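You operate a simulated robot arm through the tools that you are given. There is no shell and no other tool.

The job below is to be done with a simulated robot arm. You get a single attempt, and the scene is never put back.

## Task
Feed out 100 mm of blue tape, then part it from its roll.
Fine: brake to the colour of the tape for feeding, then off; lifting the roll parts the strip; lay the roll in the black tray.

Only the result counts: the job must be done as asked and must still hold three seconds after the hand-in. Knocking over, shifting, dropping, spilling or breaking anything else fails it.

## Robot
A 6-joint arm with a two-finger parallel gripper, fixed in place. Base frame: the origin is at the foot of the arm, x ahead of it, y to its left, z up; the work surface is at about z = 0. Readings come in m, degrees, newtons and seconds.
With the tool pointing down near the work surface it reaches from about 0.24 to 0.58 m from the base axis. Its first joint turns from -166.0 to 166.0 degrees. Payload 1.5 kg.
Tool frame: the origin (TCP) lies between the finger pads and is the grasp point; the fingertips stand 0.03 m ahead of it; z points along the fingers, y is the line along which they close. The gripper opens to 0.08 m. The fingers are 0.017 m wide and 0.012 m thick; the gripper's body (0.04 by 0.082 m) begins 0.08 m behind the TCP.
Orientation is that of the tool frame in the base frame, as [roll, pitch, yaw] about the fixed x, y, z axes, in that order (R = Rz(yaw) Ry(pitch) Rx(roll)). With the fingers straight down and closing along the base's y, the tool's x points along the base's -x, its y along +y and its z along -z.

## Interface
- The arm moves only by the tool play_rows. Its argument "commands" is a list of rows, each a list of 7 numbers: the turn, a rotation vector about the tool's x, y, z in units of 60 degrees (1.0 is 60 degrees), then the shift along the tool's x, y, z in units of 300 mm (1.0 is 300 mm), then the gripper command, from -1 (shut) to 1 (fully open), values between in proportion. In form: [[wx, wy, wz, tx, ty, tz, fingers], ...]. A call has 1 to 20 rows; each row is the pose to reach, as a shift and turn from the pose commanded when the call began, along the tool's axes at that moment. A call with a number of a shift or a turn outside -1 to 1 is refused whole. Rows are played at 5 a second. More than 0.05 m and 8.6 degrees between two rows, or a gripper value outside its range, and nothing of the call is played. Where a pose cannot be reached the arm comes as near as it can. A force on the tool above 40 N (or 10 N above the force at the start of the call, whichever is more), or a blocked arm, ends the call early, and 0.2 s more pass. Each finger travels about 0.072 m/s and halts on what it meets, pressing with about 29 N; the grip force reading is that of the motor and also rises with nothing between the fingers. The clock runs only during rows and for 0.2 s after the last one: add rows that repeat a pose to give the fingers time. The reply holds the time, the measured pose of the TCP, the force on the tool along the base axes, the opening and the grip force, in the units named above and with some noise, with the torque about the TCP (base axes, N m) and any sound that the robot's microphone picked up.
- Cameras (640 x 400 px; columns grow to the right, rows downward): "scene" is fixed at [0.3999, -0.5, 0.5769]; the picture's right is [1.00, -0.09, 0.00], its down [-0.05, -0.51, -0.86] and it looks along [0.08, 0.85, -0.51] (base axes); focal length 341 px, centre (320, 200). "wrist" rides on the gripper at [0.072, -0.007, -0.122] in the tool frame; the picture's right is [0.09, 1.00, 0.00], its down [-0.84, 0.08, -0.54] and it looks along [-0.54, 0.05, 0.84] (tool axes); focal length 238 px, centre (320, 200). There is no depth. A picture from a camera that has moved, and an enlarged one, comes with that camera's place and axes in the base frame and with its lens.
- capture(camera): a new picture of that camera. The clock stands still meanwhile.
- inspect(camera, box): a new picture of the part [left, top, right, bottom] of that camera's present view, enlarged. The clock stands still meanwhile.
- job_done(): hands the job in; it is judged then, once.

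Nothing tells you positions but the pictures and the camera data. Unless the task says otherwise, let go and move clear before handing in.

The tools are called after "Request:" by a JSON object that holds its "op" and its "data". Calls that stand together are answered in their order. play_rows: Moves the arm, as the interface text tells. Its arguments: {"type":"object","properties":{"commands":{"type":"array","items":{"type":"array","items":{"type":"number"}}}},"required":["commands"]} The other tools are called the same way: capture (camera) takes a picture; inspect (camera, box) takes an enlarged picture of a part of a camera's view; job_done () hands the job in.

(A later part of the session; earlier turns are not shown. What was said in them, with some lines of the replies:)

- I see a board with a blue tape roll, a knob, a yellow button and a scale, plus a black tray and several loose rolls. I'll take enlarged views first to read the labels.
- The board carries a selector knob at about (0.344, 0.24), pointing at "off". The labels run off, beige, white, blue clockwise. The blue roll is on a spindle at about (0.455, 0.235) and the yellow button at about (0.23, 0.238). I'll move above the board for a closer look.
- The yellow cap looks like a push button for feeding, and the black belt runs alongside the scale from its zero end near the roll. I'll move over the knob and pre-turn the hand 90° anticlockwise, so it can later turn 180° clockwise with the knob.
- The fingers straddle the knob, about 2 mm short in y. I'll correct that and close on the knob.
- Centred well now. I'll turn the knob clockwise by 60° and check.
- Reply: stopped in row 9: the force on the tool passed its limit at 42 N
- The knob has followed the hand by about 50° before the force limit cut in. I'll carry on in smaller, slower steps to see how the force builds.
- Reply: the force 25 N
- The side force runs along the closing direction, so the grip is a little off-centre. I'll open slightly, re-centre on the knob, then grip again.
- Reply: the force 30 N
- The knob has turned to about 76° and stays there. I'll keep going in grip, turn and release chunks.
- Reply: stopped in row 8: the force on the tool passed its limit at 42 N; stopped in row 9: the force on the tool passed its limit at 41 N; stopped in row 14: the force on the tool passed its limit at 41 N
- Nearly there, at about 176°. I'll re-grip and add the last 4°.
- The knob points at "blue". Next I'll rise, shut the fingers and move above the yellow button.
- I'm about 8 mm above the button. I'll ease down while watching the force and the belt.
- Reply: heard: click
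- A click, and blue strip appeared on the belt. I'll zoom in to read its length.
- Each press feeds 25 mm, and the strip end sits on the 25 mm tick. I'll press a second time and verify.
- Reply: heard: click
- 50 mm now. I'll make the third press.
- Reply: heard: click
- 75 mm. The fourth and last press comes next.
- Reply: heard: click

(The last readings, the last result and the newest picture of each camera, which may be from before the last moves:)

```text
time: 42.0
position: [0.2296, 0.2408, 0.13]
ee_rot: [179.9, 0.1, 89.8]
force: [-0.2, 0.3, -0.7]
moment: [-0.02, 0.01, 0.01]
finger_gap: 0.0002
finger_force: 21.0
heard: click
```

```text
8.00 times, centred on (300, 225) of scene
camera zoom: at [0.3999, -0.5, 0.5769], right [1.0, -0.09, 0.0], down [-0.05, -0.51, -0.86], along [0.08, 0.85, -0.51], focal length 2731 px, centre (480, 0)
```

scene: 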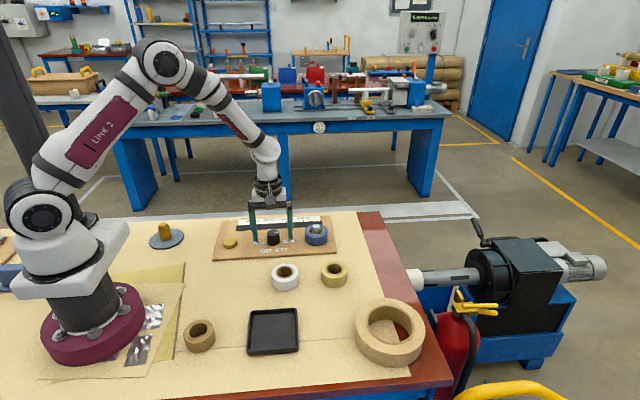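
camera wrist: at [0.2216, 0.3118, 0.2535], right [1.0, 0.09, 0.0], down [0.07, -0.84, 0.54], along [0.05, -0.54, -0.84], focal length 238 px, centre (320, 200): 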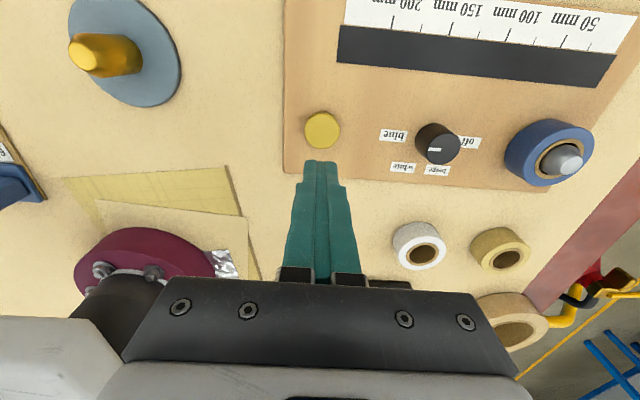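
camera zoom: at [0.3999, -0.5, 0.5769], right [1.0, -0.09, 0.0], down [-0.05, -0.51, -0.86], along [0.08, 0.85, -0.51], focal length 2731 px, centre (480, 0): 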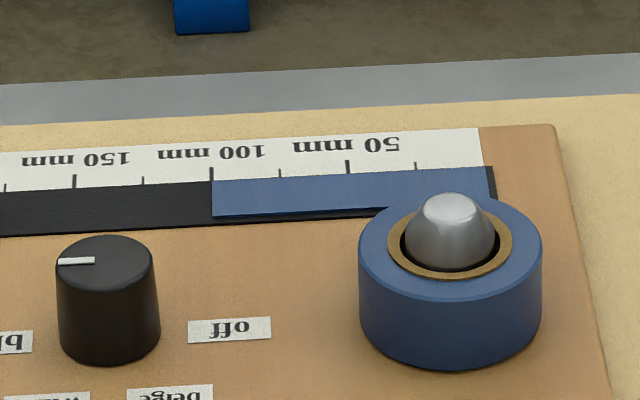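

The strip ends exactly at the 100 mm tick. I'll go back to the knob to turn it off.

Request:
{"op": "play_rows", "data": {"commands": [[0, 0, 0, 0.001, 0.13, 0, 0], [0, 0, 0, 0.002, 0.26, 0, 0.4], [0, 0, 0, 0.003, 0.386, 0, 0.4], [0, 0, 0, 0.003, 0.386, 0.1, 0.4], [0, 0, 0, 0.003, 0.386, 0.18, 0.4], [0, 0, 0, 0.003, 0.386, 0.24, 0.3], [0, 0, 0, 0.003, 0.386, 0.27, 0.2], [0, 0, 0, 0.003, 0.386, 0.28, 0.1], [0, 0, 0, 0.003, 0.386, 0.28, 0], [0, 0, 0, 0.003, 0.386, 0.28, 0]]}}

Request:
{"op": "inspect", "data": {"camera": "wrist", "box": [240, 80, 400, 220]}}

```text
time: 44.2
position: [0.3468, 0.2404, 0.0463]
ee_rot: [179.8, 0.1, 89.7]
force: [-1.2, -0.2, 0.2]
moment: [0.01, -0.02, 0.01]
finger_gap: 0.04
finger_force: 0.1
```

```text
2.86 times, centred on (320, 150) of wrist
camera zoom: at [0.3406, 0.3126, 0.1685], right [1.0, 0.09, 0.0], down [0.07, -0.84, 0.54], along [0.05, -0.54, -0.84], focal length 681 px, centre (320, 343)
```

zoom: 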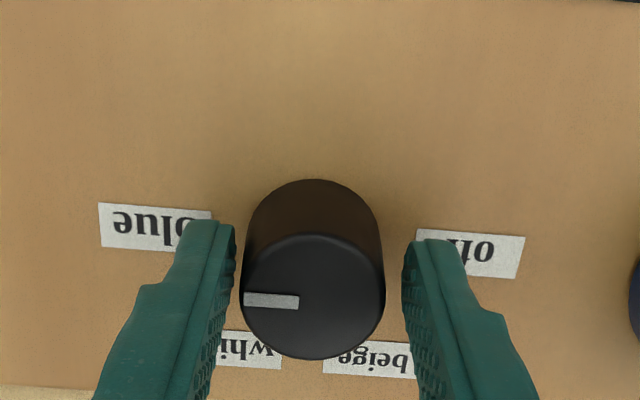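

Request:
{"op": "play_rows", "data": {"commands": [[0, 0, 0, 0, -0.0045, -0.002, 0], [0, 0, 0, 0, -0.0045, -0.002, -0.6], [0, 0, 0, 0, -0.0045, -0.002, -0.6], [0, 0, 0, 0, -0.0045, -0.002, -0.6]]}}

```text
time: 45.2
position: [0.3457, 0.2407, 0.0479]
ee_rot: [179.9, 0.2, 89.7]
force: [2.9, -0.4, -2.1]
moment: [0.03, -0.09, 0.01]
finger_gap: 0.033
finger_force: 41.1
```

Well centred. I'll turn back anticlockwise in chunks with re-grips.

Request:
{"op": "play_rows", "data": {"commands": [[0, 0, -0.06, 0, 0, 0, -0.6], [0, 0, -0.12, 0, 0, 0, -0.6], [0, 0, -0.18, 0, 0, 0, -0.6], [0, 0, -0.24, 0, 0, 0, -0.6], [0, 0, -0.24, 0, 0, 0, 0], [0, 0, -0.24, 0, 0, 0, 0], [0, 0, -0.24, 0, 0, 0, -0.6], [0, 0, -0.24, 0, 0, 0, -0.6], [0, 0, -0.3, 0, 0, 0, -0.6], [0, 0, -0.36, 0, 0, 0, -0.6], [0, 0, -0.42, 0, 0, 0, -0.6], [0, 0, -0.48, 0, 0, 0, -0.6], [0, 0, -0.48, 0, 0, 0, 0], [0, 0, -0.48, 0, 0, 0, 0], [0, 0, -0.48, 0, 0, 0, 0]]}}

Request:
{"op": "inspect", "data": {"camera": "wrist", "box": [240, 80, 400, 220]}}

```text
time: 46.1
position: [0.346, 0.2405, 0.0477]
ee_rot: [179.7, 0.1, 101.8]
force: [2.1, 0.5, -5.2]
moment: [-0.01, -0.05, -0.04]
finger_gap: 0.0331
finger_force: 40.8
stopped in row 4: the force on the tool passed its limit at 42 N (the readings are from after the stop); the commanded pose is now the measured one
```

```text
2.86 times, centred on (320, 150) of wrist
camera zoom: at [0.3237, 0.3096, 0.1693], right [0.96, 0.29, 0.0], down [0.24, -0.8, 0.54], along [0.16, -0.52, -0.84], focal length 681 px, centre (320, 343)
```

zoom: 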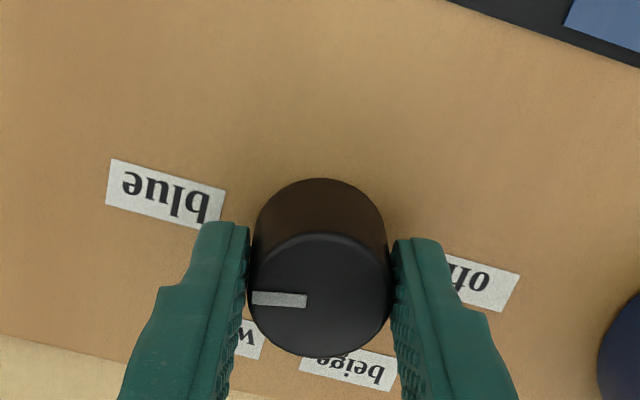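

Request:
{"op": "play_rows", "data": {"commands": [[0, 0, 0, 0, 0, 0, 0], [0, 0, 0, 0, 0, 0, -0.6], [0, 0, 0, 0, 0, 0, -0.6], [0, 0, -0.06, 0, 0, 0, -0.6], [0, 0, -0.12, 0, 0, 0, -0.6], [0, 0, -0.18, 0, 0, 0, -0.6], [0, 0, -0.18, 0, 0, 0, 0], [0, 0, -0.18, 0, 0, 0, -0.6], [0, 0, -0.18, 0, 0, 0, -0.6], [0, 0, -0.24, 0, 0, 0, -0.6], [0, 0, -0.3, 0, 0, 0, -0.6], [0, 0, -0.36, 0, 0, 0, -0.6], [0, 0, -0.36, 0, 0, 0, 0], [0, 0, -0.36, 0, 0, 0, -0.6], [0, 0, -0.36, 0, 0, 0, -0.6], [0, 0, -0.42, 0, 0, 0, -0.6], [0, 0, -0.48, 0, 0, 0, -0.6], [0, 0, -0.54, 0, 0, 0, -0.6], [0, 0, -0.54, 0, 0, 0, 0], [0, 0, -0.54, 0, 0, 0, 0]]}}

Request:
{"op": "inspect", "data": {"camera": "wrist", "box": [240, 80, 400, 220]}}

```text
time: 50.3
position: [0.3442, 0.2408, 0.0487]
ee_rot: [179.7, 0.3, 134.2]
force: [0.3, 0.1, -0.6]
moment: [-0.02, 0.0, 0.03]
finger_gap: 0.04
finger_force: 0.0
```

```text
2.86 times, centred on (320, 150) of wrist
camera zoom: at [0.2905, 0.2875, 0.1697], right [0.65, 0.76, 0.0], down [0.64, -0.55, 0.55], along [0.42, -0.35, -0.84], focal length 681 px, centre (320, 343)
```

zoom: 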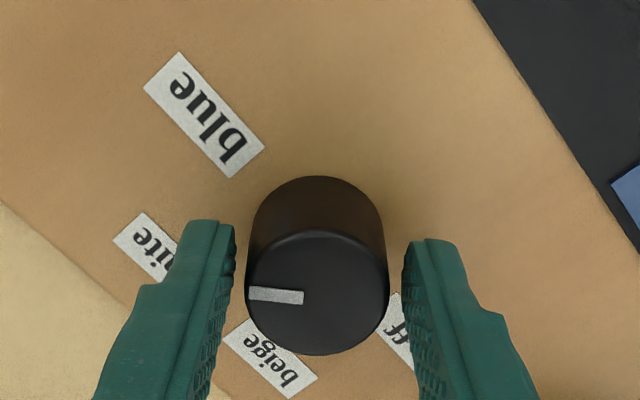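

Request:
{"op": "play_rows", "data": {"commands": [[0, 0, 0, 0, 0, 0, 0], [0, 0, 0, 0, 0, 0, -0.6], [0, 0, 0, 0, 0, 0, -0.6], [0, 0, -0.06, 0, 0, 0, -0.6], [0, 0, -0.12, 0, 0, 0, -0.6], [0, 0, -0.18, 0, 0, 0, -0.6], [0, 0, -0.18, 0, 0, 0, 0], [0, 0, -0.18, 0, 0, 0, -0.6], [0, 0, -0.18, 0, 0, 0, -0.6], [0, 0, -0.24, 0, 0, 0, -0.6], [0, 0, -0.3, 0, 0, 0, -0.6], [0, 0, -0.36, 0, 0, 0, -0.6], [0, 0, -0.36, 0, 0, 0, 0], [0, 0, -0.36, 0, 0, 0, -0.6], [0, 0, -0.36, 0, 0, 0, -0.6], [0, 0, -0.42, 0, 0, 0, -0.6], [0, 0, -0.48, 0, 0, 0, -0.6], [0, 0, -0.54, 0, 0, 0, -0.6], [0, 0, -0.54, 0, 0, 0, 0], [0, 0, -0.54, 0, 0, 0, 0]]}}

Request:
{"op": "inspect", "data": {"camera": "wrist", "box": [240, 80, 400, 220]}}

```text
time: 54.5
position: [0.3449, 0.2414, 0.0479]
ee_rot: [180.0, 0.3, 166.6]
force: [-0.5, -0.2, -0.3]
moment: [-0.02, -0.01, 0.02]
finger_gap: 0.0401
finger_force: 0.0
```

```text
2.86 times, centred on (320, 150) of wrist
camera zoom: at [0.2729, 0.2506, 0.1697], right [0.14, 0.99, 0.0], down [0.83, -0.12, 0.55], along [0.54, -0.08, -0.84], focal length 681 px, centre (320, 343)
```

zoom: 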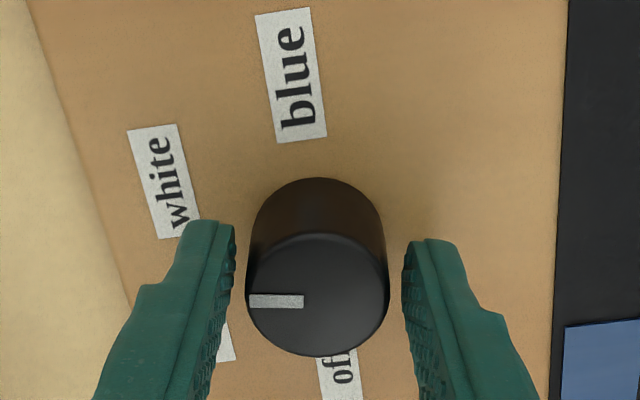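

Request:
{"op": "play_rows", "data": {"commands": [[0, 0, 0, 0, 0, 0, 0], [0, 0, 0, 0, 0, 0, -0.6], [0, 0, 0, 0, 0, 0, -0.6], [0, 0, -0.06, 0, 0, 0, -0.6], [0, 0, -0.12, 0, 0, 0, -0.6], [0, 0, -0.18, 0, 0, 0, -0.6], [0, 0, -0.18, 0, 0, 0, 0], [0, 0, -0.18, 0, 0, 0, -0.6], [0, 0, -0.18, 0, 0, 0, -0.6], [0, 0, -0.24, 0, 0, 0, -0.6], [0, 0, -0.3, 0, 0, 0, -0.6], [0, 0, -0.36, 0, 0, 0, -0.6], [0, 0, -0.36, 0, 0, 0, 0], [0, 0, -0.36, 0, 0, 0, -0.6], [0, 0, -0.36, 0, 0, 0, -0.6], [0, 0, -0.42, 0, 0, 0, -0.6], [0, 0, -0.48, 0, 0, 0, -0.6], [0, 0, -0.54, 0, 0, 0, -0.6], [0, 0, -0.54, 0, 0, 0, 0], [0, 0, -0.54, 0, 0, 0, 0]]}}

Request:
{"op": "inspect", "data": {"camera": "wrist", "box": [240, 80, 400, 220]}}

```text
time: 58.7
position: [0.3444, 0.241, 0.048]
ee_rot: [-179.8, 0.3, -161.1]
force: [0.1, 0.0, -0.2]
moment: [0.03, 0.03, 0.0]
finger_gap: 0.0399
finger_force: 0.2
```

```text
2.86 times, centred on (320, 150) of wrist
camera zoom: at [0.2792, 0.2115, 0.1698], right [-0.41, 0.91, 0.0], down [0.76, 0.35, 0.55], along [0.5, 0.22, -0.84], focal length 681 px, centre (320, 343)
```

zoom: 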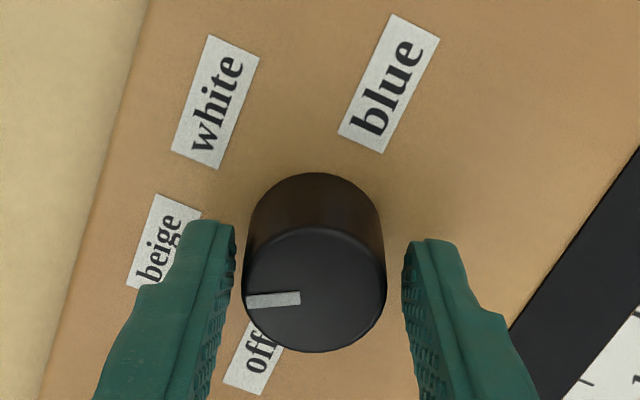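

The hand is about 1 mm off-centre, so I'll correct that and continue.

Request:
{"op": "play_rows", "data": {"commands": [[0, 0, 0, 0, -0.003, 0, 0], [0, 0, 0, 0, -0.003, 0, -0.6], [0, 0, 0, 0, -0.003, 0, -0.6], [0, 0, -0.06, 0, -0.003, 0, -0.6], [0, 0, -0.12, 0, -0.003, 0, -0.6], [0, 0, -0.18, 0, -0.003, 0, -0.6], [0, 0, -0.18, 0, -0.003, 0, 0], [0, 0, -0.18, 0, -0.003, 0, -0.6], [0, 0, -0.18, 0, -0.003, 0, -0.6], [0, 0, -0.24, 0, -0.003, 0, -0.6], [0, 0, -0.3, 0, -0.003, 0, -0.6], [0, 0, -0.36, 0, -0.003, 0, -0.6], [0, 0, -0.36, 0, -0.003, 0, 0], [0, 0, -0.36, 0, -0.003, 0, -0.6], [0, 0, -0.36, 0, -0.003, 0, -0.6], [0, 0, -0.42, 0, -0.003, 0, -0.6], [0, 0, -0.48, 0, -0.003, 0, -0.6], [0, 0, -0.54, 0, -0.003, 0, -0.6], [0, 0, -0.54, 0, -0.003, 0, 0], [0, 0, -0.54, 0, -0.003, 0, 0]]}}

Request:
{"op": "inspect", "data": {"camera": "wrist", "box": [240, 80, 400, 220]}}

```text
time: 62.9
position: [0.346, 0.2384, 0.0483]
ee_rot: [-179.6, 0.1, -128.6]
force: [-0.3, -0.9, 0.3]
moment: [0.02, 0.0, -0.01]
finger_gap: 0.0402
finger_force: 0.0
```

```text
2.86 times, centred on (320, 150) of wrist
camera zoom: at [0.3057, 0.1788, 0.1697], right [-0.84, 0.55, -0.01], down [0.46, 0.7, 0.54], along [0.3, 0.45, -0.84], focal length 681 px, centre (320, 343)
```

zoom: 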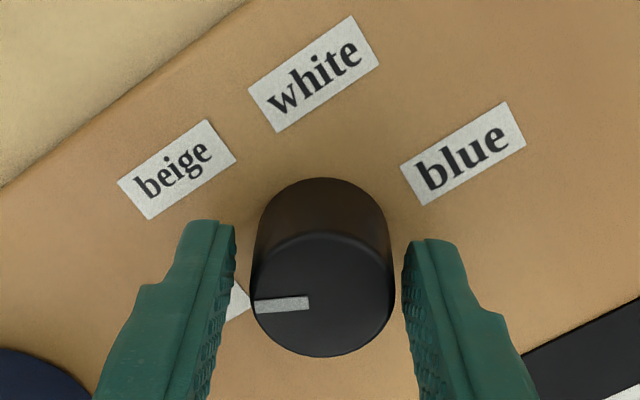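

Request:
{"op": "play_rows", "data": {"commands": [[0, 0, 0, 0, 0.0025, 0, 0], [0, 0, 0, 0, 0.0025, 0, -0.6], [0, 0, 0, 0, 0.0025, 0, -0.6], [0, 0, -0.06, 0, 0.0025, 0, -0.6], [0, 0, -0.12, 0, 0.0025, 0, -0.6], [0, 0, -0.18, 0, 0.0025, 0, -0.6], [0, 0, -0.18, 0, 0.0025, 0, 0], [0, 0, -0.18, 0, 0.0025, 0, -0.6], [0, 0, -0.18, 0, 0.0025, 0, -0.6], [0, 0, -0.24, 0, 0.0025, 0, -0.6], [0, 0, -0.3, 0, 0.0025, 0, -0.6], [0, 0, -0.36, 0, 0.0025, 0, -0.6], [0, 0, -0.36, 0, 0.0025, 0, 0], [0, 0, -0.36, 0, 0.0025, 0, -0.6], [0, 0, -0.36, 0, 0.0025, 0, -0.6], [0, 0, -0.42, 0, 0.0025, 0, -0.6], [0, 0, -0.48, 0, 0.0025, 0, -0.6], [0, 0, -0.54, 0, 0.0025, 0, -0.6], [0, 0, -0.54, 0, 0.0025, 0, 0], [0, 0, -0.54, 0, 0.0025, 0, 0]]}}

Request:
{"op": "inspect", "data": {"camera": "wrist", "box": [220, 80, 420, 240]}}

Request:
{"op": "inspect", "data": {"camera": "scene", "box": [240, 200, 340, 260]}}

```text
time: 67.1
position: [0.3447, 0.2399, 0.0491]
ee_rot: [-179.7, -0.1, -96.2]
force: [-0.1, 0.1, -0.3]
moment: [0.0, -0.01, 0.02]
finger_gap: 0.0401
finger_force: 0.1
```

```text
2.50 times, centred on (320, 160) of wrist
camera zoom: at [0.343, 0.1679, 0.1701], right [-1.0, 0.02, 0.0], down [0.01, 0.84, 0.54], along [0.01, 0.54, -0.84], focal length 596 px, centre (320, 300)
```

zoom: 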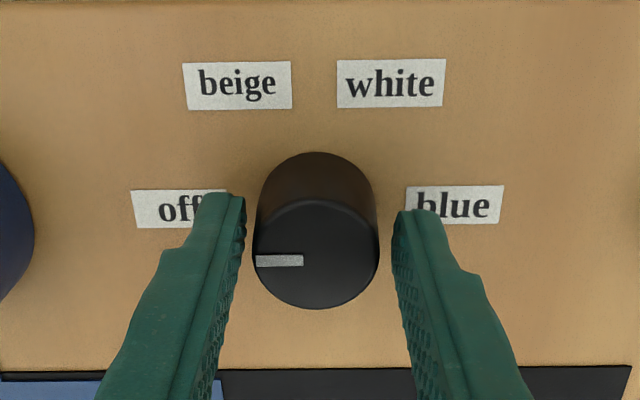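

```text
6.40 times, centred on (290, 230) of scene
camera zoom: at [0.3999, -0.5, 0.5769], right [1.0, -0.09, 0.0], down [-0.05, -0.51, -0.86], along [0.08, 0.85, -0.51], focal length 2185 px, centre (512, 8)
```

zoom: 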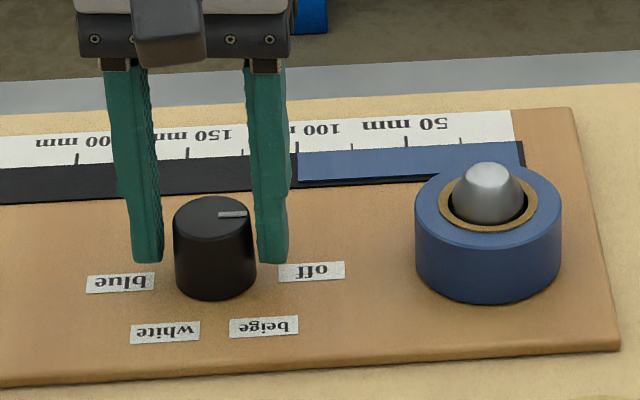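

The knob is back at "off" and the strip still ends at 100 mm. I'll rise, open fully and move above the blue roll.

Request:
{"op": "play_rows", "data": {"commands": [[0, 0, 0, 0, 0, -0.08, 0.1], [0, 0, 0, 0, 0, -0.18, 0.4], [0, 0, 0, 0, 0, -0.28, 0.8], [0, 0, -0.04, -0.015, -0.127, -0.28, 1], [0, 0, -0.08, -0.03, -0.254, -0.28, 1], [0, 0, -0.103, -0.0447, -0.381, -0.28, 1], [0, 0, -0.103, -0.0447, -0.381, -0.28, 1]]}}

Request:
{"op": "capture", "data": {"camera": "wrist"}}

Request:
{"op": "inspect", "data": {"camera": "wrist", "box": [240, 80, 400, 220]}}

Request:
{"op": "inspect", "data": {"camera": "scene", "box": [210, 200, 350, 280]}}

```text
time: 68.7
position: [0.4584, 0.2427, 0.1323]
ee_rot: [-179.8, -0.1, -90.0]
force: [0.5, -1.1, 0.5]
moment: [0.0, -0.03, 0.03]
finger_gap: 0.0799
finger_force: 0.0
```

```text
taken
camera wrist: at [0.4661, 0.1706, 0.254], right [-1.0, -0.09, 0.0], down [-0.08, 0.84, 0.54], along [-0.05, 0.54, -0.84], focal length 238 px, centre (320, 200)
```

wrist: 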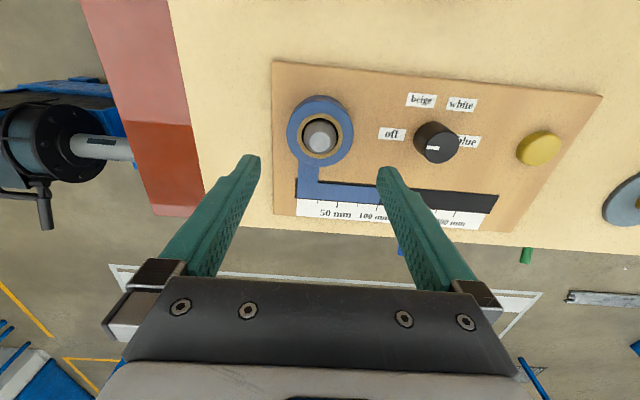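

```text
2.86 times, centred on (320, 150) of wrist
camera zoom: at [0.4661, 0.1706, 0.254], right [-1.0, -0.09, 0.0], down [-0.08, 0.84, 0.54], along [-0.05, 0.54, -0.84], focal length 681 px, centre (320, 343)
```

zoom: 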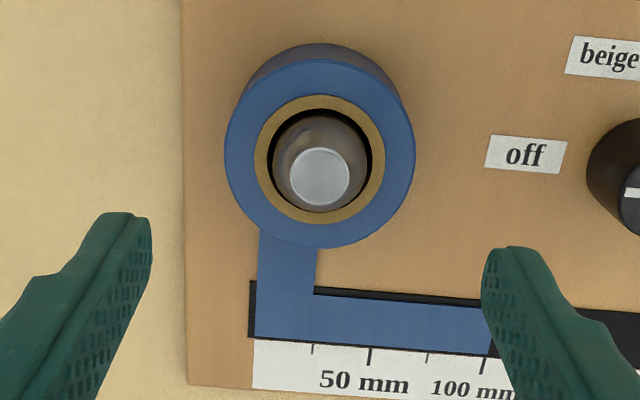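

```text
4.57 times, centred on (280, 240) of scene
camera zoom: at [0.3999, -0.5, 0.5769], right [1.0, -0.09, 0.0], down [-0.05, -0.51, -0.86], along [0.08, 0.85, -0.51], focal length 1560 px, centre (503, 17)
```

zoom: 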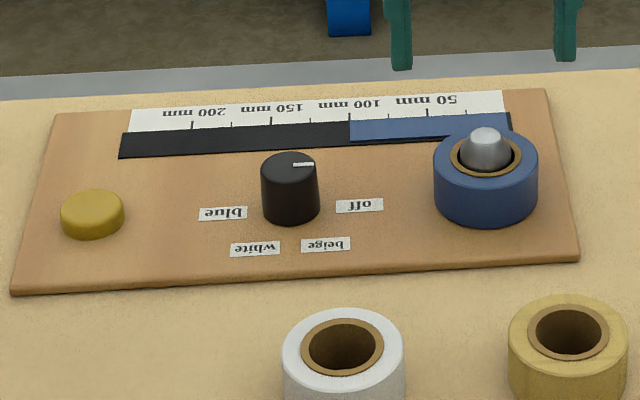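

The strip leaves the roll on its far side, so closing along x keeps clear of it. I'll centre on the roll at about (0.460, 0.240) and go down.

Request:
{"op": "play_rows", "data": {"commands": [[0, 0, 0, 0.004, -0.002, 0, 1], [0, 0, 0, 0.008, -0.003, 0.08, 1], [0, 0, 0, 0.008, -0.003, 0.16, 1], [0, 0, 0, 0.008, -0.003, 0.22, 1], [0, 0, 0, 0.008, -0.003, 0.26, 1], [0, 0, 0, 0.008, -0.003, 0.28, 1], [0, 0, 0, 0.008, -0.003, 0.28, 1]]}}

Request:
{"op": "capture", "data": {"camera": "wrist"}}

Request:
{"op": "inspect", "data": {"camera": "scene", "box": [270, 195, 360, 255]}}

```text
time: 70.3
position: [0.4603, 0.2393, 0.0474]
ee_rot: [-179.6, -0.2, -90.1]
force: [-0.7, -0.1, -0.3]
moment: [-0.01, 0.01, -0.01]
finger_gap: 0.08
finger_force: 0.0
```

```text
taken
camera wrist: at [0.4675, 0.1669, 0.1694], right [-1.0, -0.09, -0.01], down [-0.08, 0.84, 0.54], along [-0.04, 0.54, -0.84], focal length 238 px, centre (320, 200)
```

wrist: 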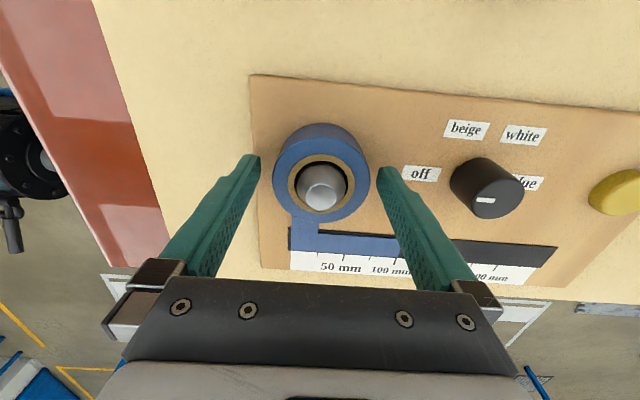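

```text
6.67 times, centred on (315, 225) of scene
camera zoom: at [0.3999, -0.5, 0.5769], right [1.0, -0.09, 0.0], down [-0.05, -0.51, -0.86], along [0.08, 0.85, -0.51], focal length 2276 px, centre (353, 33)
```

zoom: 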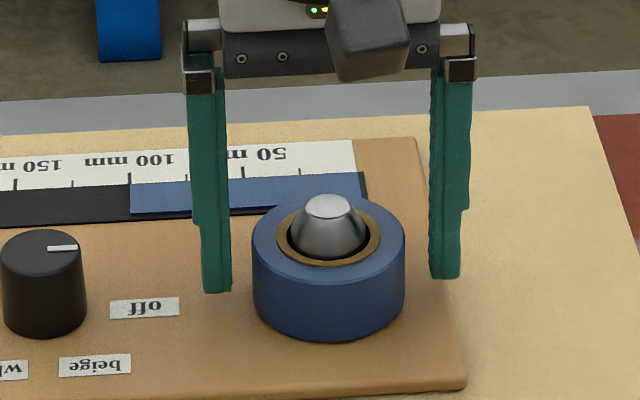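

Request:
{"op": "play_rows", "data": {"commands": [[0, 0, 0, 0, -0.0025, 0, 1], [0, 0, 0, 0, -0.0025, 0, 0.7], [0, 0, 0, 0, -0.0025, 0, 0.55], [0, 0, 0, 0, -0.0025, 0, 0.55], [0, 0, 0, 0, -0.0025, 0, 0.55]]}}

Request:
{"op": "capture", "data": {"camera": "wrist"}}

Request:
{"op": "inspect", "data": {"camera": "scene", "box": [270, 195, 360, 255]}}

```text
time: 71.5
position: [0.4617, 0.2381, 0.0485]
ee_rot: [-179.8, 0.0, -90.0]
force: [0.0, 0.5, 0.1]
moment: [0.01, 0.03, 0.0]
finger_gap: 0.0622
finger_force: 0.4
```

```text
taken
camera wrist: at [0.4683, 0.1668, 0.1697], right [-1.0, -0.09, -0.01], down [-0.08, 0.84, 0.54], along [-0.04, 0.54, -0.84], focal length 238 px, centre (320, 200)
```

wrist: 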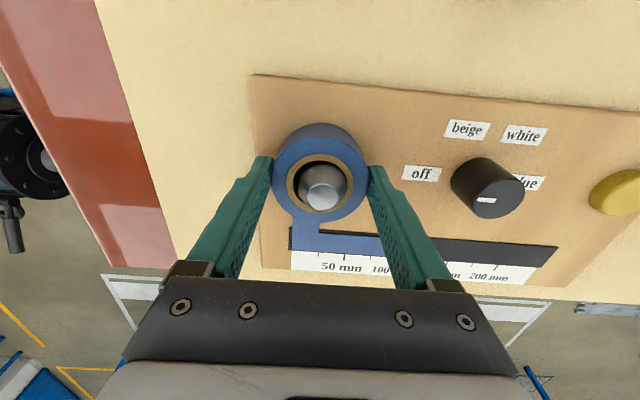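

```text
6.67 times, centred on (315, 225) of scene
camera zoom: at [0.3999, -0.5, 0.5769], right [1.0, -0.09, 0.0], down [-0.05, -0.51, -0.86], along [0.08, 0.85, -0.51], focal length 2276 px, centre (353, 33)
```

zoom: 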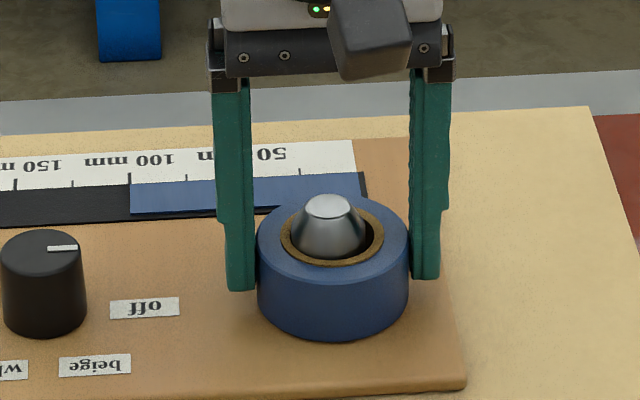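

The roll slid a millimetre or so on its spindle. I'll shift back by 1.5 mm, then grip firmly.

Request:
{"op": "play_rows", "data": {"commands": [[0, 0, 0, 0, 0.0025, 0, 0.55], [0, 0, 0, 0, 0.005, 0, 0.55], [0, 0, 0, 0, 0.005, 0, 0.4], [0, 0, 0, 0, 0.005, 0, 0.25], [0, 0, 0, 0, 0.005, 0, 0.25]]}}

Request:
{"op": "inspect", "data": {"camera": "wrist", "box": [240, 100, 400, 240]}}

Request:
{"op": "inspect", "data": {"camera": "scene", "box": [270, 195, 360, 255]}}

```text
time: 72.7
position: [0.4602, 0.2386, 0.0476]
ee_rot: [-179.7, 0.0, -90.1]
force: [0.9, 1.0, 1.7]
moment: [0.02, 0.06, 0.0]
finger_gap: 0.0607
finger_force: 29.2
```

```text
2.86 times, centred on (320, 170) of wrist
camera zoom: at [0.4667, 0.1667, 0.17], right [-1.0, -0.09, -0.01], down [-0.08, 0.84, 0.54], along [-0.04, 0.54, -0.84], focal length 681 px, centre (320, 286)
```

zoom: 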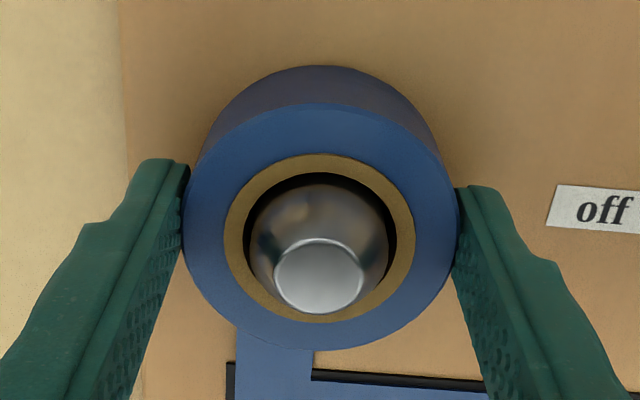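

```text
6.67 times, centred on (315, 225) of scene
camera zoom: at [0.3999, -0.5, 0.5769], right [1.0, -0.09, 0.0], down [-0.05, -0.51, -0.86], along [0.08, 0.85, -0.51], focal length 2276 px, centre (353, 33)
```

zoom: 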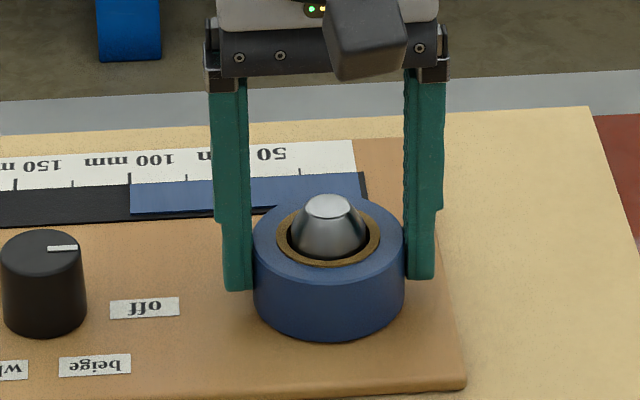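

The roll is centred and gripped, with small reaction forces. I'll lift it straight up slowly.

Request:
{"op": "play_rows", "data": {"commands": [[0, 0, 0, 0, 0, -0.015, 0.25], [0, 0, 0, 0, 0, -0.03, 0.25], [0, 0, 0, 0, 0, -0.05, 0.25], [0, 0, 0, 0, 0, -0.08, 0.25], [0, 0, 0, 0, 0, -0.12, 0.25], [0, 0, 0, 0, 0, -0.18, 0.25], [0, 0, 0, 0, 0, -0.25, 0.25], [0, 0, 0, 0, 0, -0.32, 0.25], [0, 0, 0, 0, 0, -0.4, 0.25], [0, 0, 0, 0, 0, -0.4, 0.25]]}}

Request:
{"op": "capture", "data": {"camera": "scene"}}

Request:
{"op": "capture", "data": {"camera": "wrist"}}

```text
time: 74.9
position: [0.4595, 0.2387, 0.1682]
ee_rot: [-179.7, -0.1, -90.1]
force: [0.1, -0.6, -0.2]
moment: [0.0, 0.03, 0.02]
finger_gap: 0.0608
finger_force: 29.3
```

```text
taken
```

scene: 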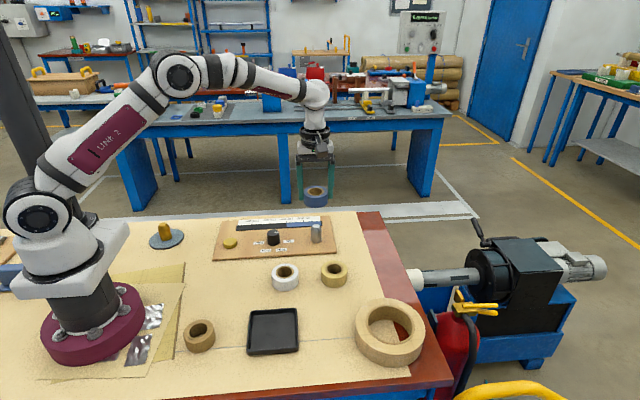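

```text
taken
camera wrist: at [0.466, 0.1659, 0.2901], right [-1.0, -0.09, 0.0], down [-0.08, 0.84, 0.54], along [-0.04, 0.54, -0.84], focal length 238 px, centre (320, 200)
```

wrist: 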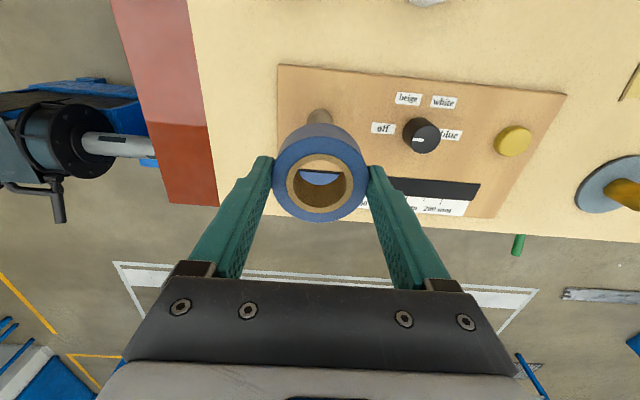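

The roll is free of the spindle. I'll check the strip and measure the tray.

Request:
{"op": "inspect", "data": {"camera": "scene", "box": [230, 195, 350, 265]}}

Request:
{"op": "inspect", "data": {"camera": "scene", "box": [235, 300, 315, 360]}}

```text
5.33 times, centred on (290, 230) of scene
camera zoom: at [0.3999, -0.5, 0.5769], right [1.0, -0.09, 0.0], down [-0.05, -0.51, -0.86], along [0.08, 0.85, -0.51], focal length 1821 px, centre (480, 40)
```

zoom: 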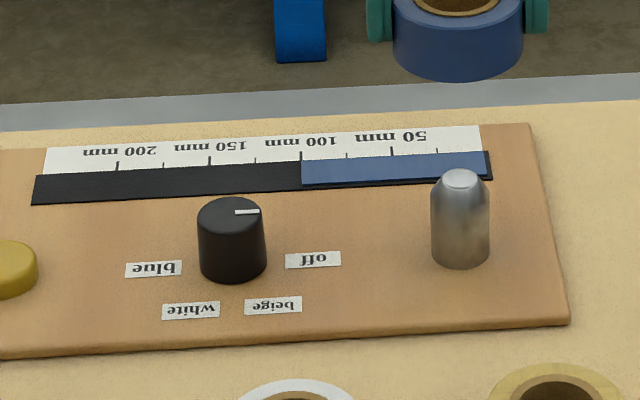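

```text
6.67 times, centred on (275, 330) of scene
camera zoom: at [0.3999, -0.5, 0.5769], right [1.0, -0.09, 0.0], down [-0.05, -0.51, -0.86], along [0.08, 0.85, -0.51], focal length 2276 px, centre (620, -667)
```

zoom: 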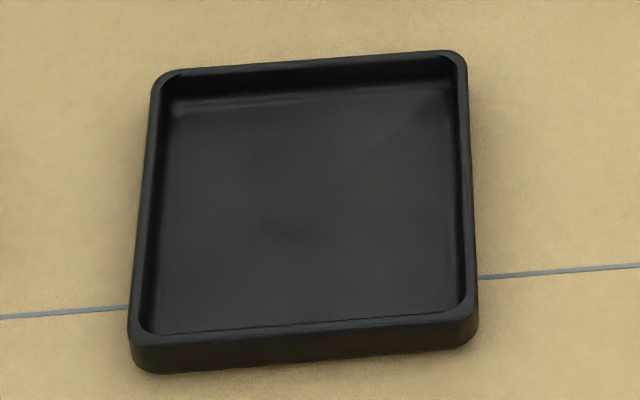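

The 100 mm strip stays on the belt, parted from the roll. The tray is centred near (0.348, -0.047), about 95 mm square. I'll carry the roll over at height, turning 45° so the fingers fit along the tray's diagonal.

Request:
{"op": "play_rows", "data": {"commands": [[0, 0, 0.06, 0.08, 0.031, 0, 0.25], [0, 0, 0.12, 0.16, 0.062, 0, 0.25], [0, 0, 0.18, 0.24, 0.093, 0, 0.25], [0, 0, 0.24, 0.32, 0.124, 0, 0.25], [0, 0, 0.3, 0.4, 0.155, 0, 0.25], [0, 0, 0.36, 0.48, 0.186, 0, 0.25], [0, 0, 0.42, 0.56, 0.217, 0, 0.25], [0, 0, 0.48, 0.64, 0.248, 0, 0.25], [0, 0, 0.54, 0.72, 0.279, 0, 0.25], [0, 0, 0.6, 0.8, 0.31, 0, 0.25], [0, 0, 0.66, 0.88, 0.342, 0, 0.25], [0, 0, 0.75, 0.953, 0.373, 0, 0.25], [0, 0, 0.75, 0.953, 0.373, 0, 0.25]]}}

Request:
{"op": "capture", "data": {"camera": "wrist"}}

Request:
{"op": "capture", "data": {"camera": "scene"}}

```text
time: 77.7
position: [0.3456, -0.0457, 0.17]
ee_rot: [-179.7, 0.0, -135.1]
force: [-0.4, -0.4, -0.5]
moment: [0.01, 0.04, -0.01]
finger_gap: 0.0609
finger_force: 29.2
```

```text
taken
camera wrist: at [0.3002, -0.1017, 0.2906], right [-0.77, 0.64, -0.01], down [0.54, 0.65, 0.54], along [0.35, 0.41, -0.84], focal length 238 px, centre (320, 200)
```

wrist: 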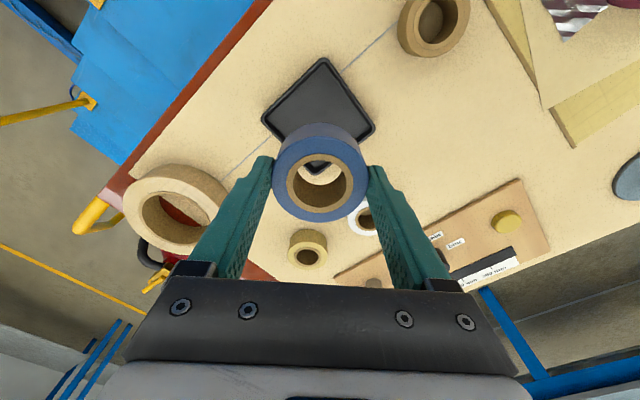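

```text
taken
```

scene: 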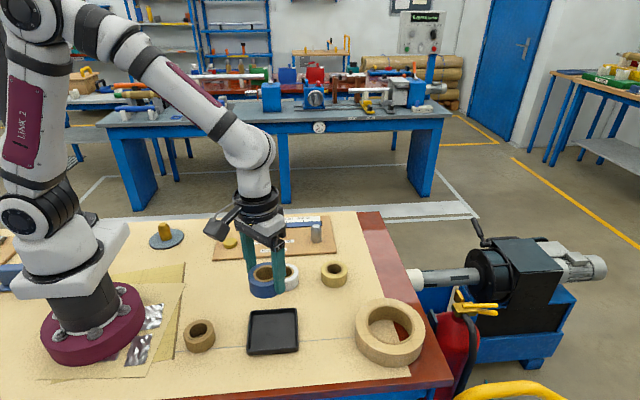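

Request:
{"op": "play_rows", "data": {"commands": [[0, 0, 0, -0.007, -0.007, 0.06, 0.25], [0, 0, 0, -0.007, -0.007, 0.14, 0.25], [0, 0, 0, -0.007, -0.007, 0.22, 0.25], [0, 0, 0, -0.007, -0.007, 0.3, 0.25], [0, 0, 0, -0.007, -0.007, 0.34, 0.25], [0, 0, 0, -0.007, -0.007, 0.36, 0.25], [0, 0, 0, -0.007, -0.007, 0.36, 0.25]]}}

Request:
{"op": "inspect", "data": {"camera": "scene", "box": [225, 270, 325, 360]}}

Request:
{"op": "capture", "data": {"camera": "wrist"}}

```text
time: 79.3
position: [0.3509, -0.0481, 0.061]
ee_rot: [-179.7, 0.1, -135.1]
force: [0.1, 0.8, -0.8]
moment: [0.01, -0.03, 0.01]
finger_gap: 0.0609
finger_force: 29.0
```

```text
4.44 times, centred on (275, 315) of scene
camera zoom: at [0.3999, -0.5, 0.5769], right [1.0, -0.09, 0.0], down [-0.05, -0.51, -0.86], along [0.08, 0.85, -0.51], focal length 1517 px, centre (520, -311)
```

zoom: 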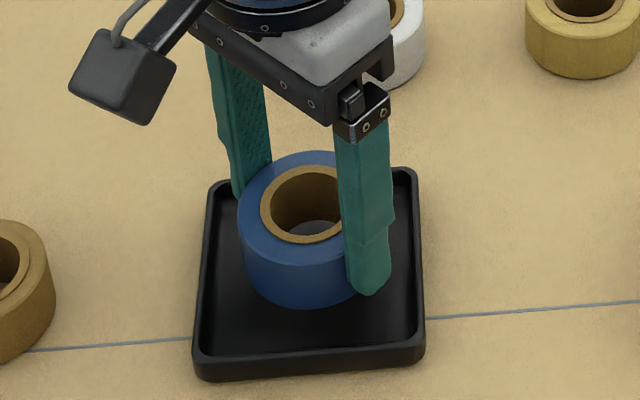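

```text
taken
camera wrist: at [0.3049, -0.1027, 0.1825], right [-0.77, 0.64, -0.01], down [0.53, 0.65, 0.54], along [0.35, 0.41, -0.84], focal length 238 px, centre (320, 200)
```

wrist: 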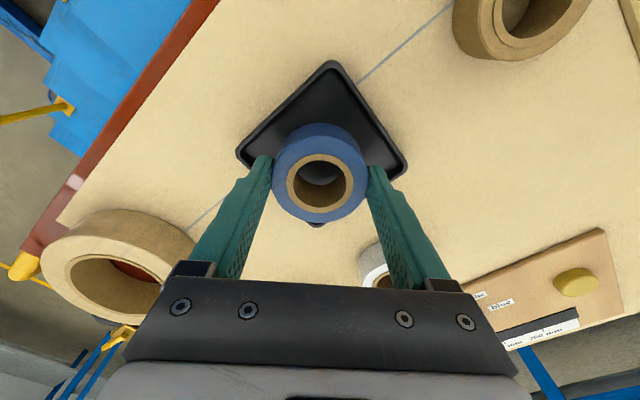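

The roll is well centred over the tray. I'll lower it the last centimetres gently.

Request:
{"op": "play_rows", "data": {"commands": [[0, 0, 0, 0, 0, 0.015, 0.25], [0, 0, 0, 0, 0, 0.03, 0.25], [0, 0, 0, 0, 0, 0.04, 0.25], [0, 0, 0, 0, 0, 0.046, 0.25], [0, 0, 0, 0, 0, 0.046, 0.25]]}}

Request:
{"op": "inspect", "data": {"camera": "scene", "box": [225, 270, 325, 360]}}

```text
time: 80.5
position: [0.3506, -0.0463, 0.0474]
ee_rot: [-179.8, 0.1, -135.1]
force: [0.4, 0.1, -0.7]
moment: [0.03, 0.02, 0.0]
finger_gap: 0.0609
finger_force: 29.0
```

```text
4.44 times, centred on (275, 315) of scene
camera zoom: at [0.3999, -0.5, 0.5769], right [1.0, -0.09, 0.0], down [-0.05, -0.51, -0.86], along [0.08, 0.85, -0.51], focal length 1517 px, centre (520, -311)
```

zoom: 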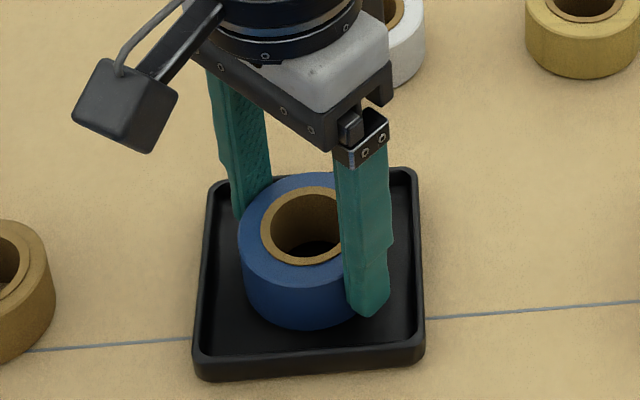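

Request:
{"op": "play_rows", "data": {"commands": [[0, 0, 0, 0, 0, 0.0035, 0.25], [0, 0, 0, 0, 0, 0.007, 0.25], [0, 0, 0, 0, 0, 0.01, 0.25], [0, 0, 0, 0, 0, 0.01, 0.25]]}}

```text
time: 81.5
position: [0.3491, -0.0469, 0.0429]
ee_rot: [-179.7, 0.3, -135.2]
force: [-5.4, 2.5, 27.3]
moment: [0.21, 0.76, -0.05]
finger_gap: 0.0608
finger_force: 28.8
```

The roll touches the tray floor. I'll ease off slightly, open a little and rise clear.

Request:
{"op": "play_rows", "data": {"commands": [[0, 0, 0, 0, 0, -0.003, 0.25], [0, 0, 0, 0, 0, -0.003, 0.25], [0, 0, 0, 0, 0, -0.003, 0.55], [0, 0, 0, 0, 0, -0.003, 0.7], [0, 0, 0, 0, 0, -0.003, 0.75], [0, 0, 0, 0, 0, -0.003, 0.75]]}}

Request:
{"op": "inspect", "data": {"camera": "scene", "box": [225, 270, 325, 360]}}

Request:
{"op": "inspect", "data": {"camera": "wrist", "box": [220, 60, 420, 240]}}

```text
time: 82.9
position: [0.3507, -0.0476, 0.0439]
ee_rot: [-179.7, 0.1, -135.2]
force: [0.3, -0.1, -0.4]
moment: [0.02, 0.04, 0.0]
finger_gap: 0.0701
finger_force: 0.0
```

```text
4.44 times, centred on (275, 315) of scene
camera zoom: at [0.3999, -0.5, 0.5769], right [1.0, -0.09, 0.0], down [-0.05, -0.51, -0.86], along [0.08, 0.85, -0.51], focal length 1517 px, centre (520, -311)
```

zoom: 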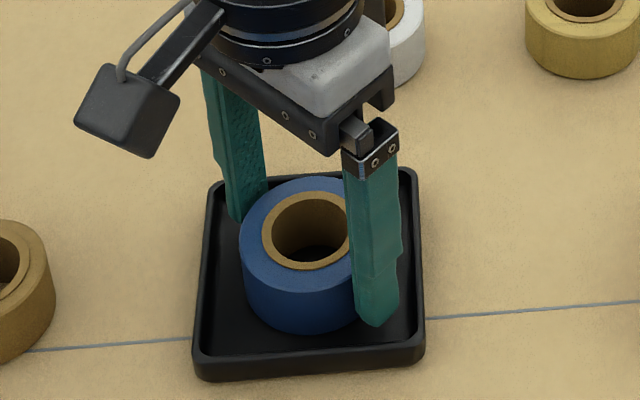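

```text
2.22 times, centred on (320, 150) of wrist
camera zoom: at [0.3043, -0.1026, 0.1661], right [-0.77, 0.64, -0.01], down [0.53, 0.65, 0.54], along [0.35, 0.41, -0.84], focal length 530 px, centre (320, 311)
```

zoom: 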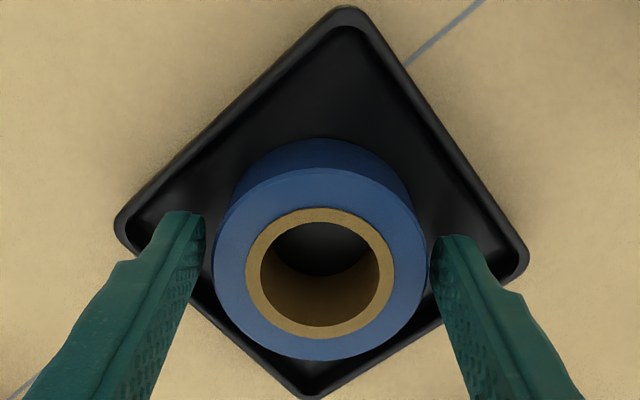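

Request:
{"op": "play_rows", "data": {"commands": [[0, 0, 0, 0, 0, -0.02, 0.75], [0, 0, 0, 0, 0, -0.06, 0.75], [0, 0, 0, 0, 0, -0.14, 0.75], [0, 0, 0, 0, 0, -0.24, 0.75], [0, 0, 0, 0, 0, -0.36, 0.75], [0, 0, 0, 0, 0, -0.5, 0.75], [0, 0, 0, 0, 0, -0.6, 0.75], [0, 0, 0, 0, 0, -0.6, 0.75]]}}

Request:
{"op": "capture", "data": {"camera": "scene"}}

Request:
{"op": "inspect", "data": {"camera": "scene", "box": [225, 270, 325, 360]}}

Request:
{"op": "inspect", "data": {"camera": "scene", "box": [210, 200, 350, 280]}}

```text
time: 84.7
position: [0.3497, -0.0461, 0.2253]
ee_rot: [-179.7, 0.0, -135.1]
force: [-0.6, -0.3, 0.5]
moment: [0.01, -0.01, 0.01]
finger_gap: 0.0701
finger_force: 0.0
```

```text
taken
```

scene: 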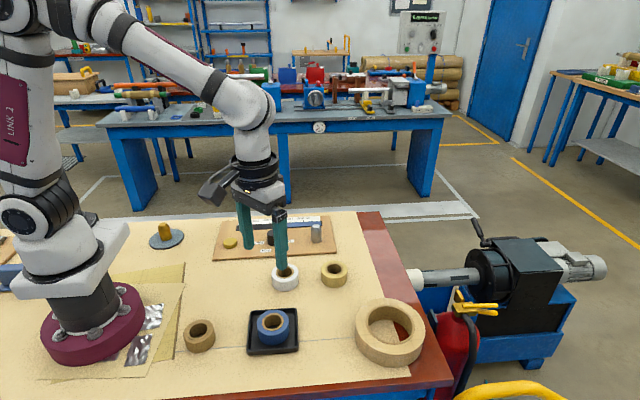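

```text
4.44 times, centred on (275, 315) of scene
camera zoom: at [0.3999, -0.5, 0.5769], right [1.0, -0.09, 0.0], down [-0.05, -0.51, -0.86], along [0.08, 0.85, -0.51], focal length 1517 px, centre (520, -311)
```

zoom: 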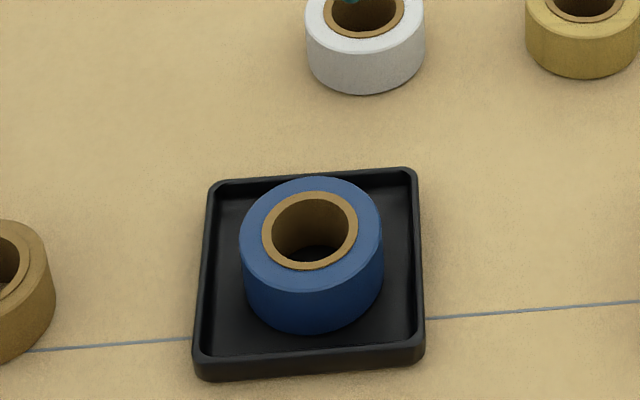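

```text
4.57 times, centred on (280, 240) of scene
camera zoom: at [0.3999, -0.5, 0.5769], right [1.0, -0.09, 0.0], down [-0.05, -0.51, -0.86], along [0.08, 0.85, -0.51], focal length 1560 px, centre (503, 17)
```

zoom: 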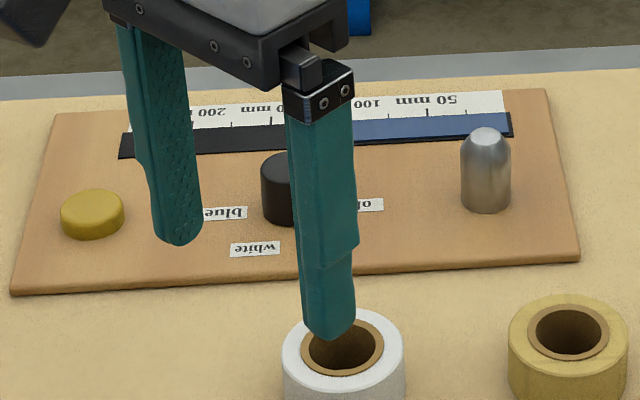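

The blue roll lies flat in the black tray, the 100 mm strip rests on the belt and the selector is at "off". Nothing else has been disturbed and the hand is clear, so I'm handing in.

Request:
{"op": "job_done", "data": {}}

```text
The job is handed in.
```

The job is done and handed in: 100 mm of blue tape is fed out and parted, and the roll is in the black tray. I haven't seen the judge's verdict.

- **Feed:** with the brake at blue, four presses of the yellow button fed 25 mm each. The strip ended on the 100 mm tick.
- **Parting:** I turned the brake back to off, then lifted the roll straight off its spindle. The strip parted and stayed on the belt at 100 mm.
- **Roll:** it lies flat inside the black tray, and the gripper is open and clear above it.

While I was turning the knob, the force limit stopped the arm several times at 41–42 N. I turned it in short steps with re-grips from there. In the pictures the knob, the board and the other rolls looked undisturbed afterwards.
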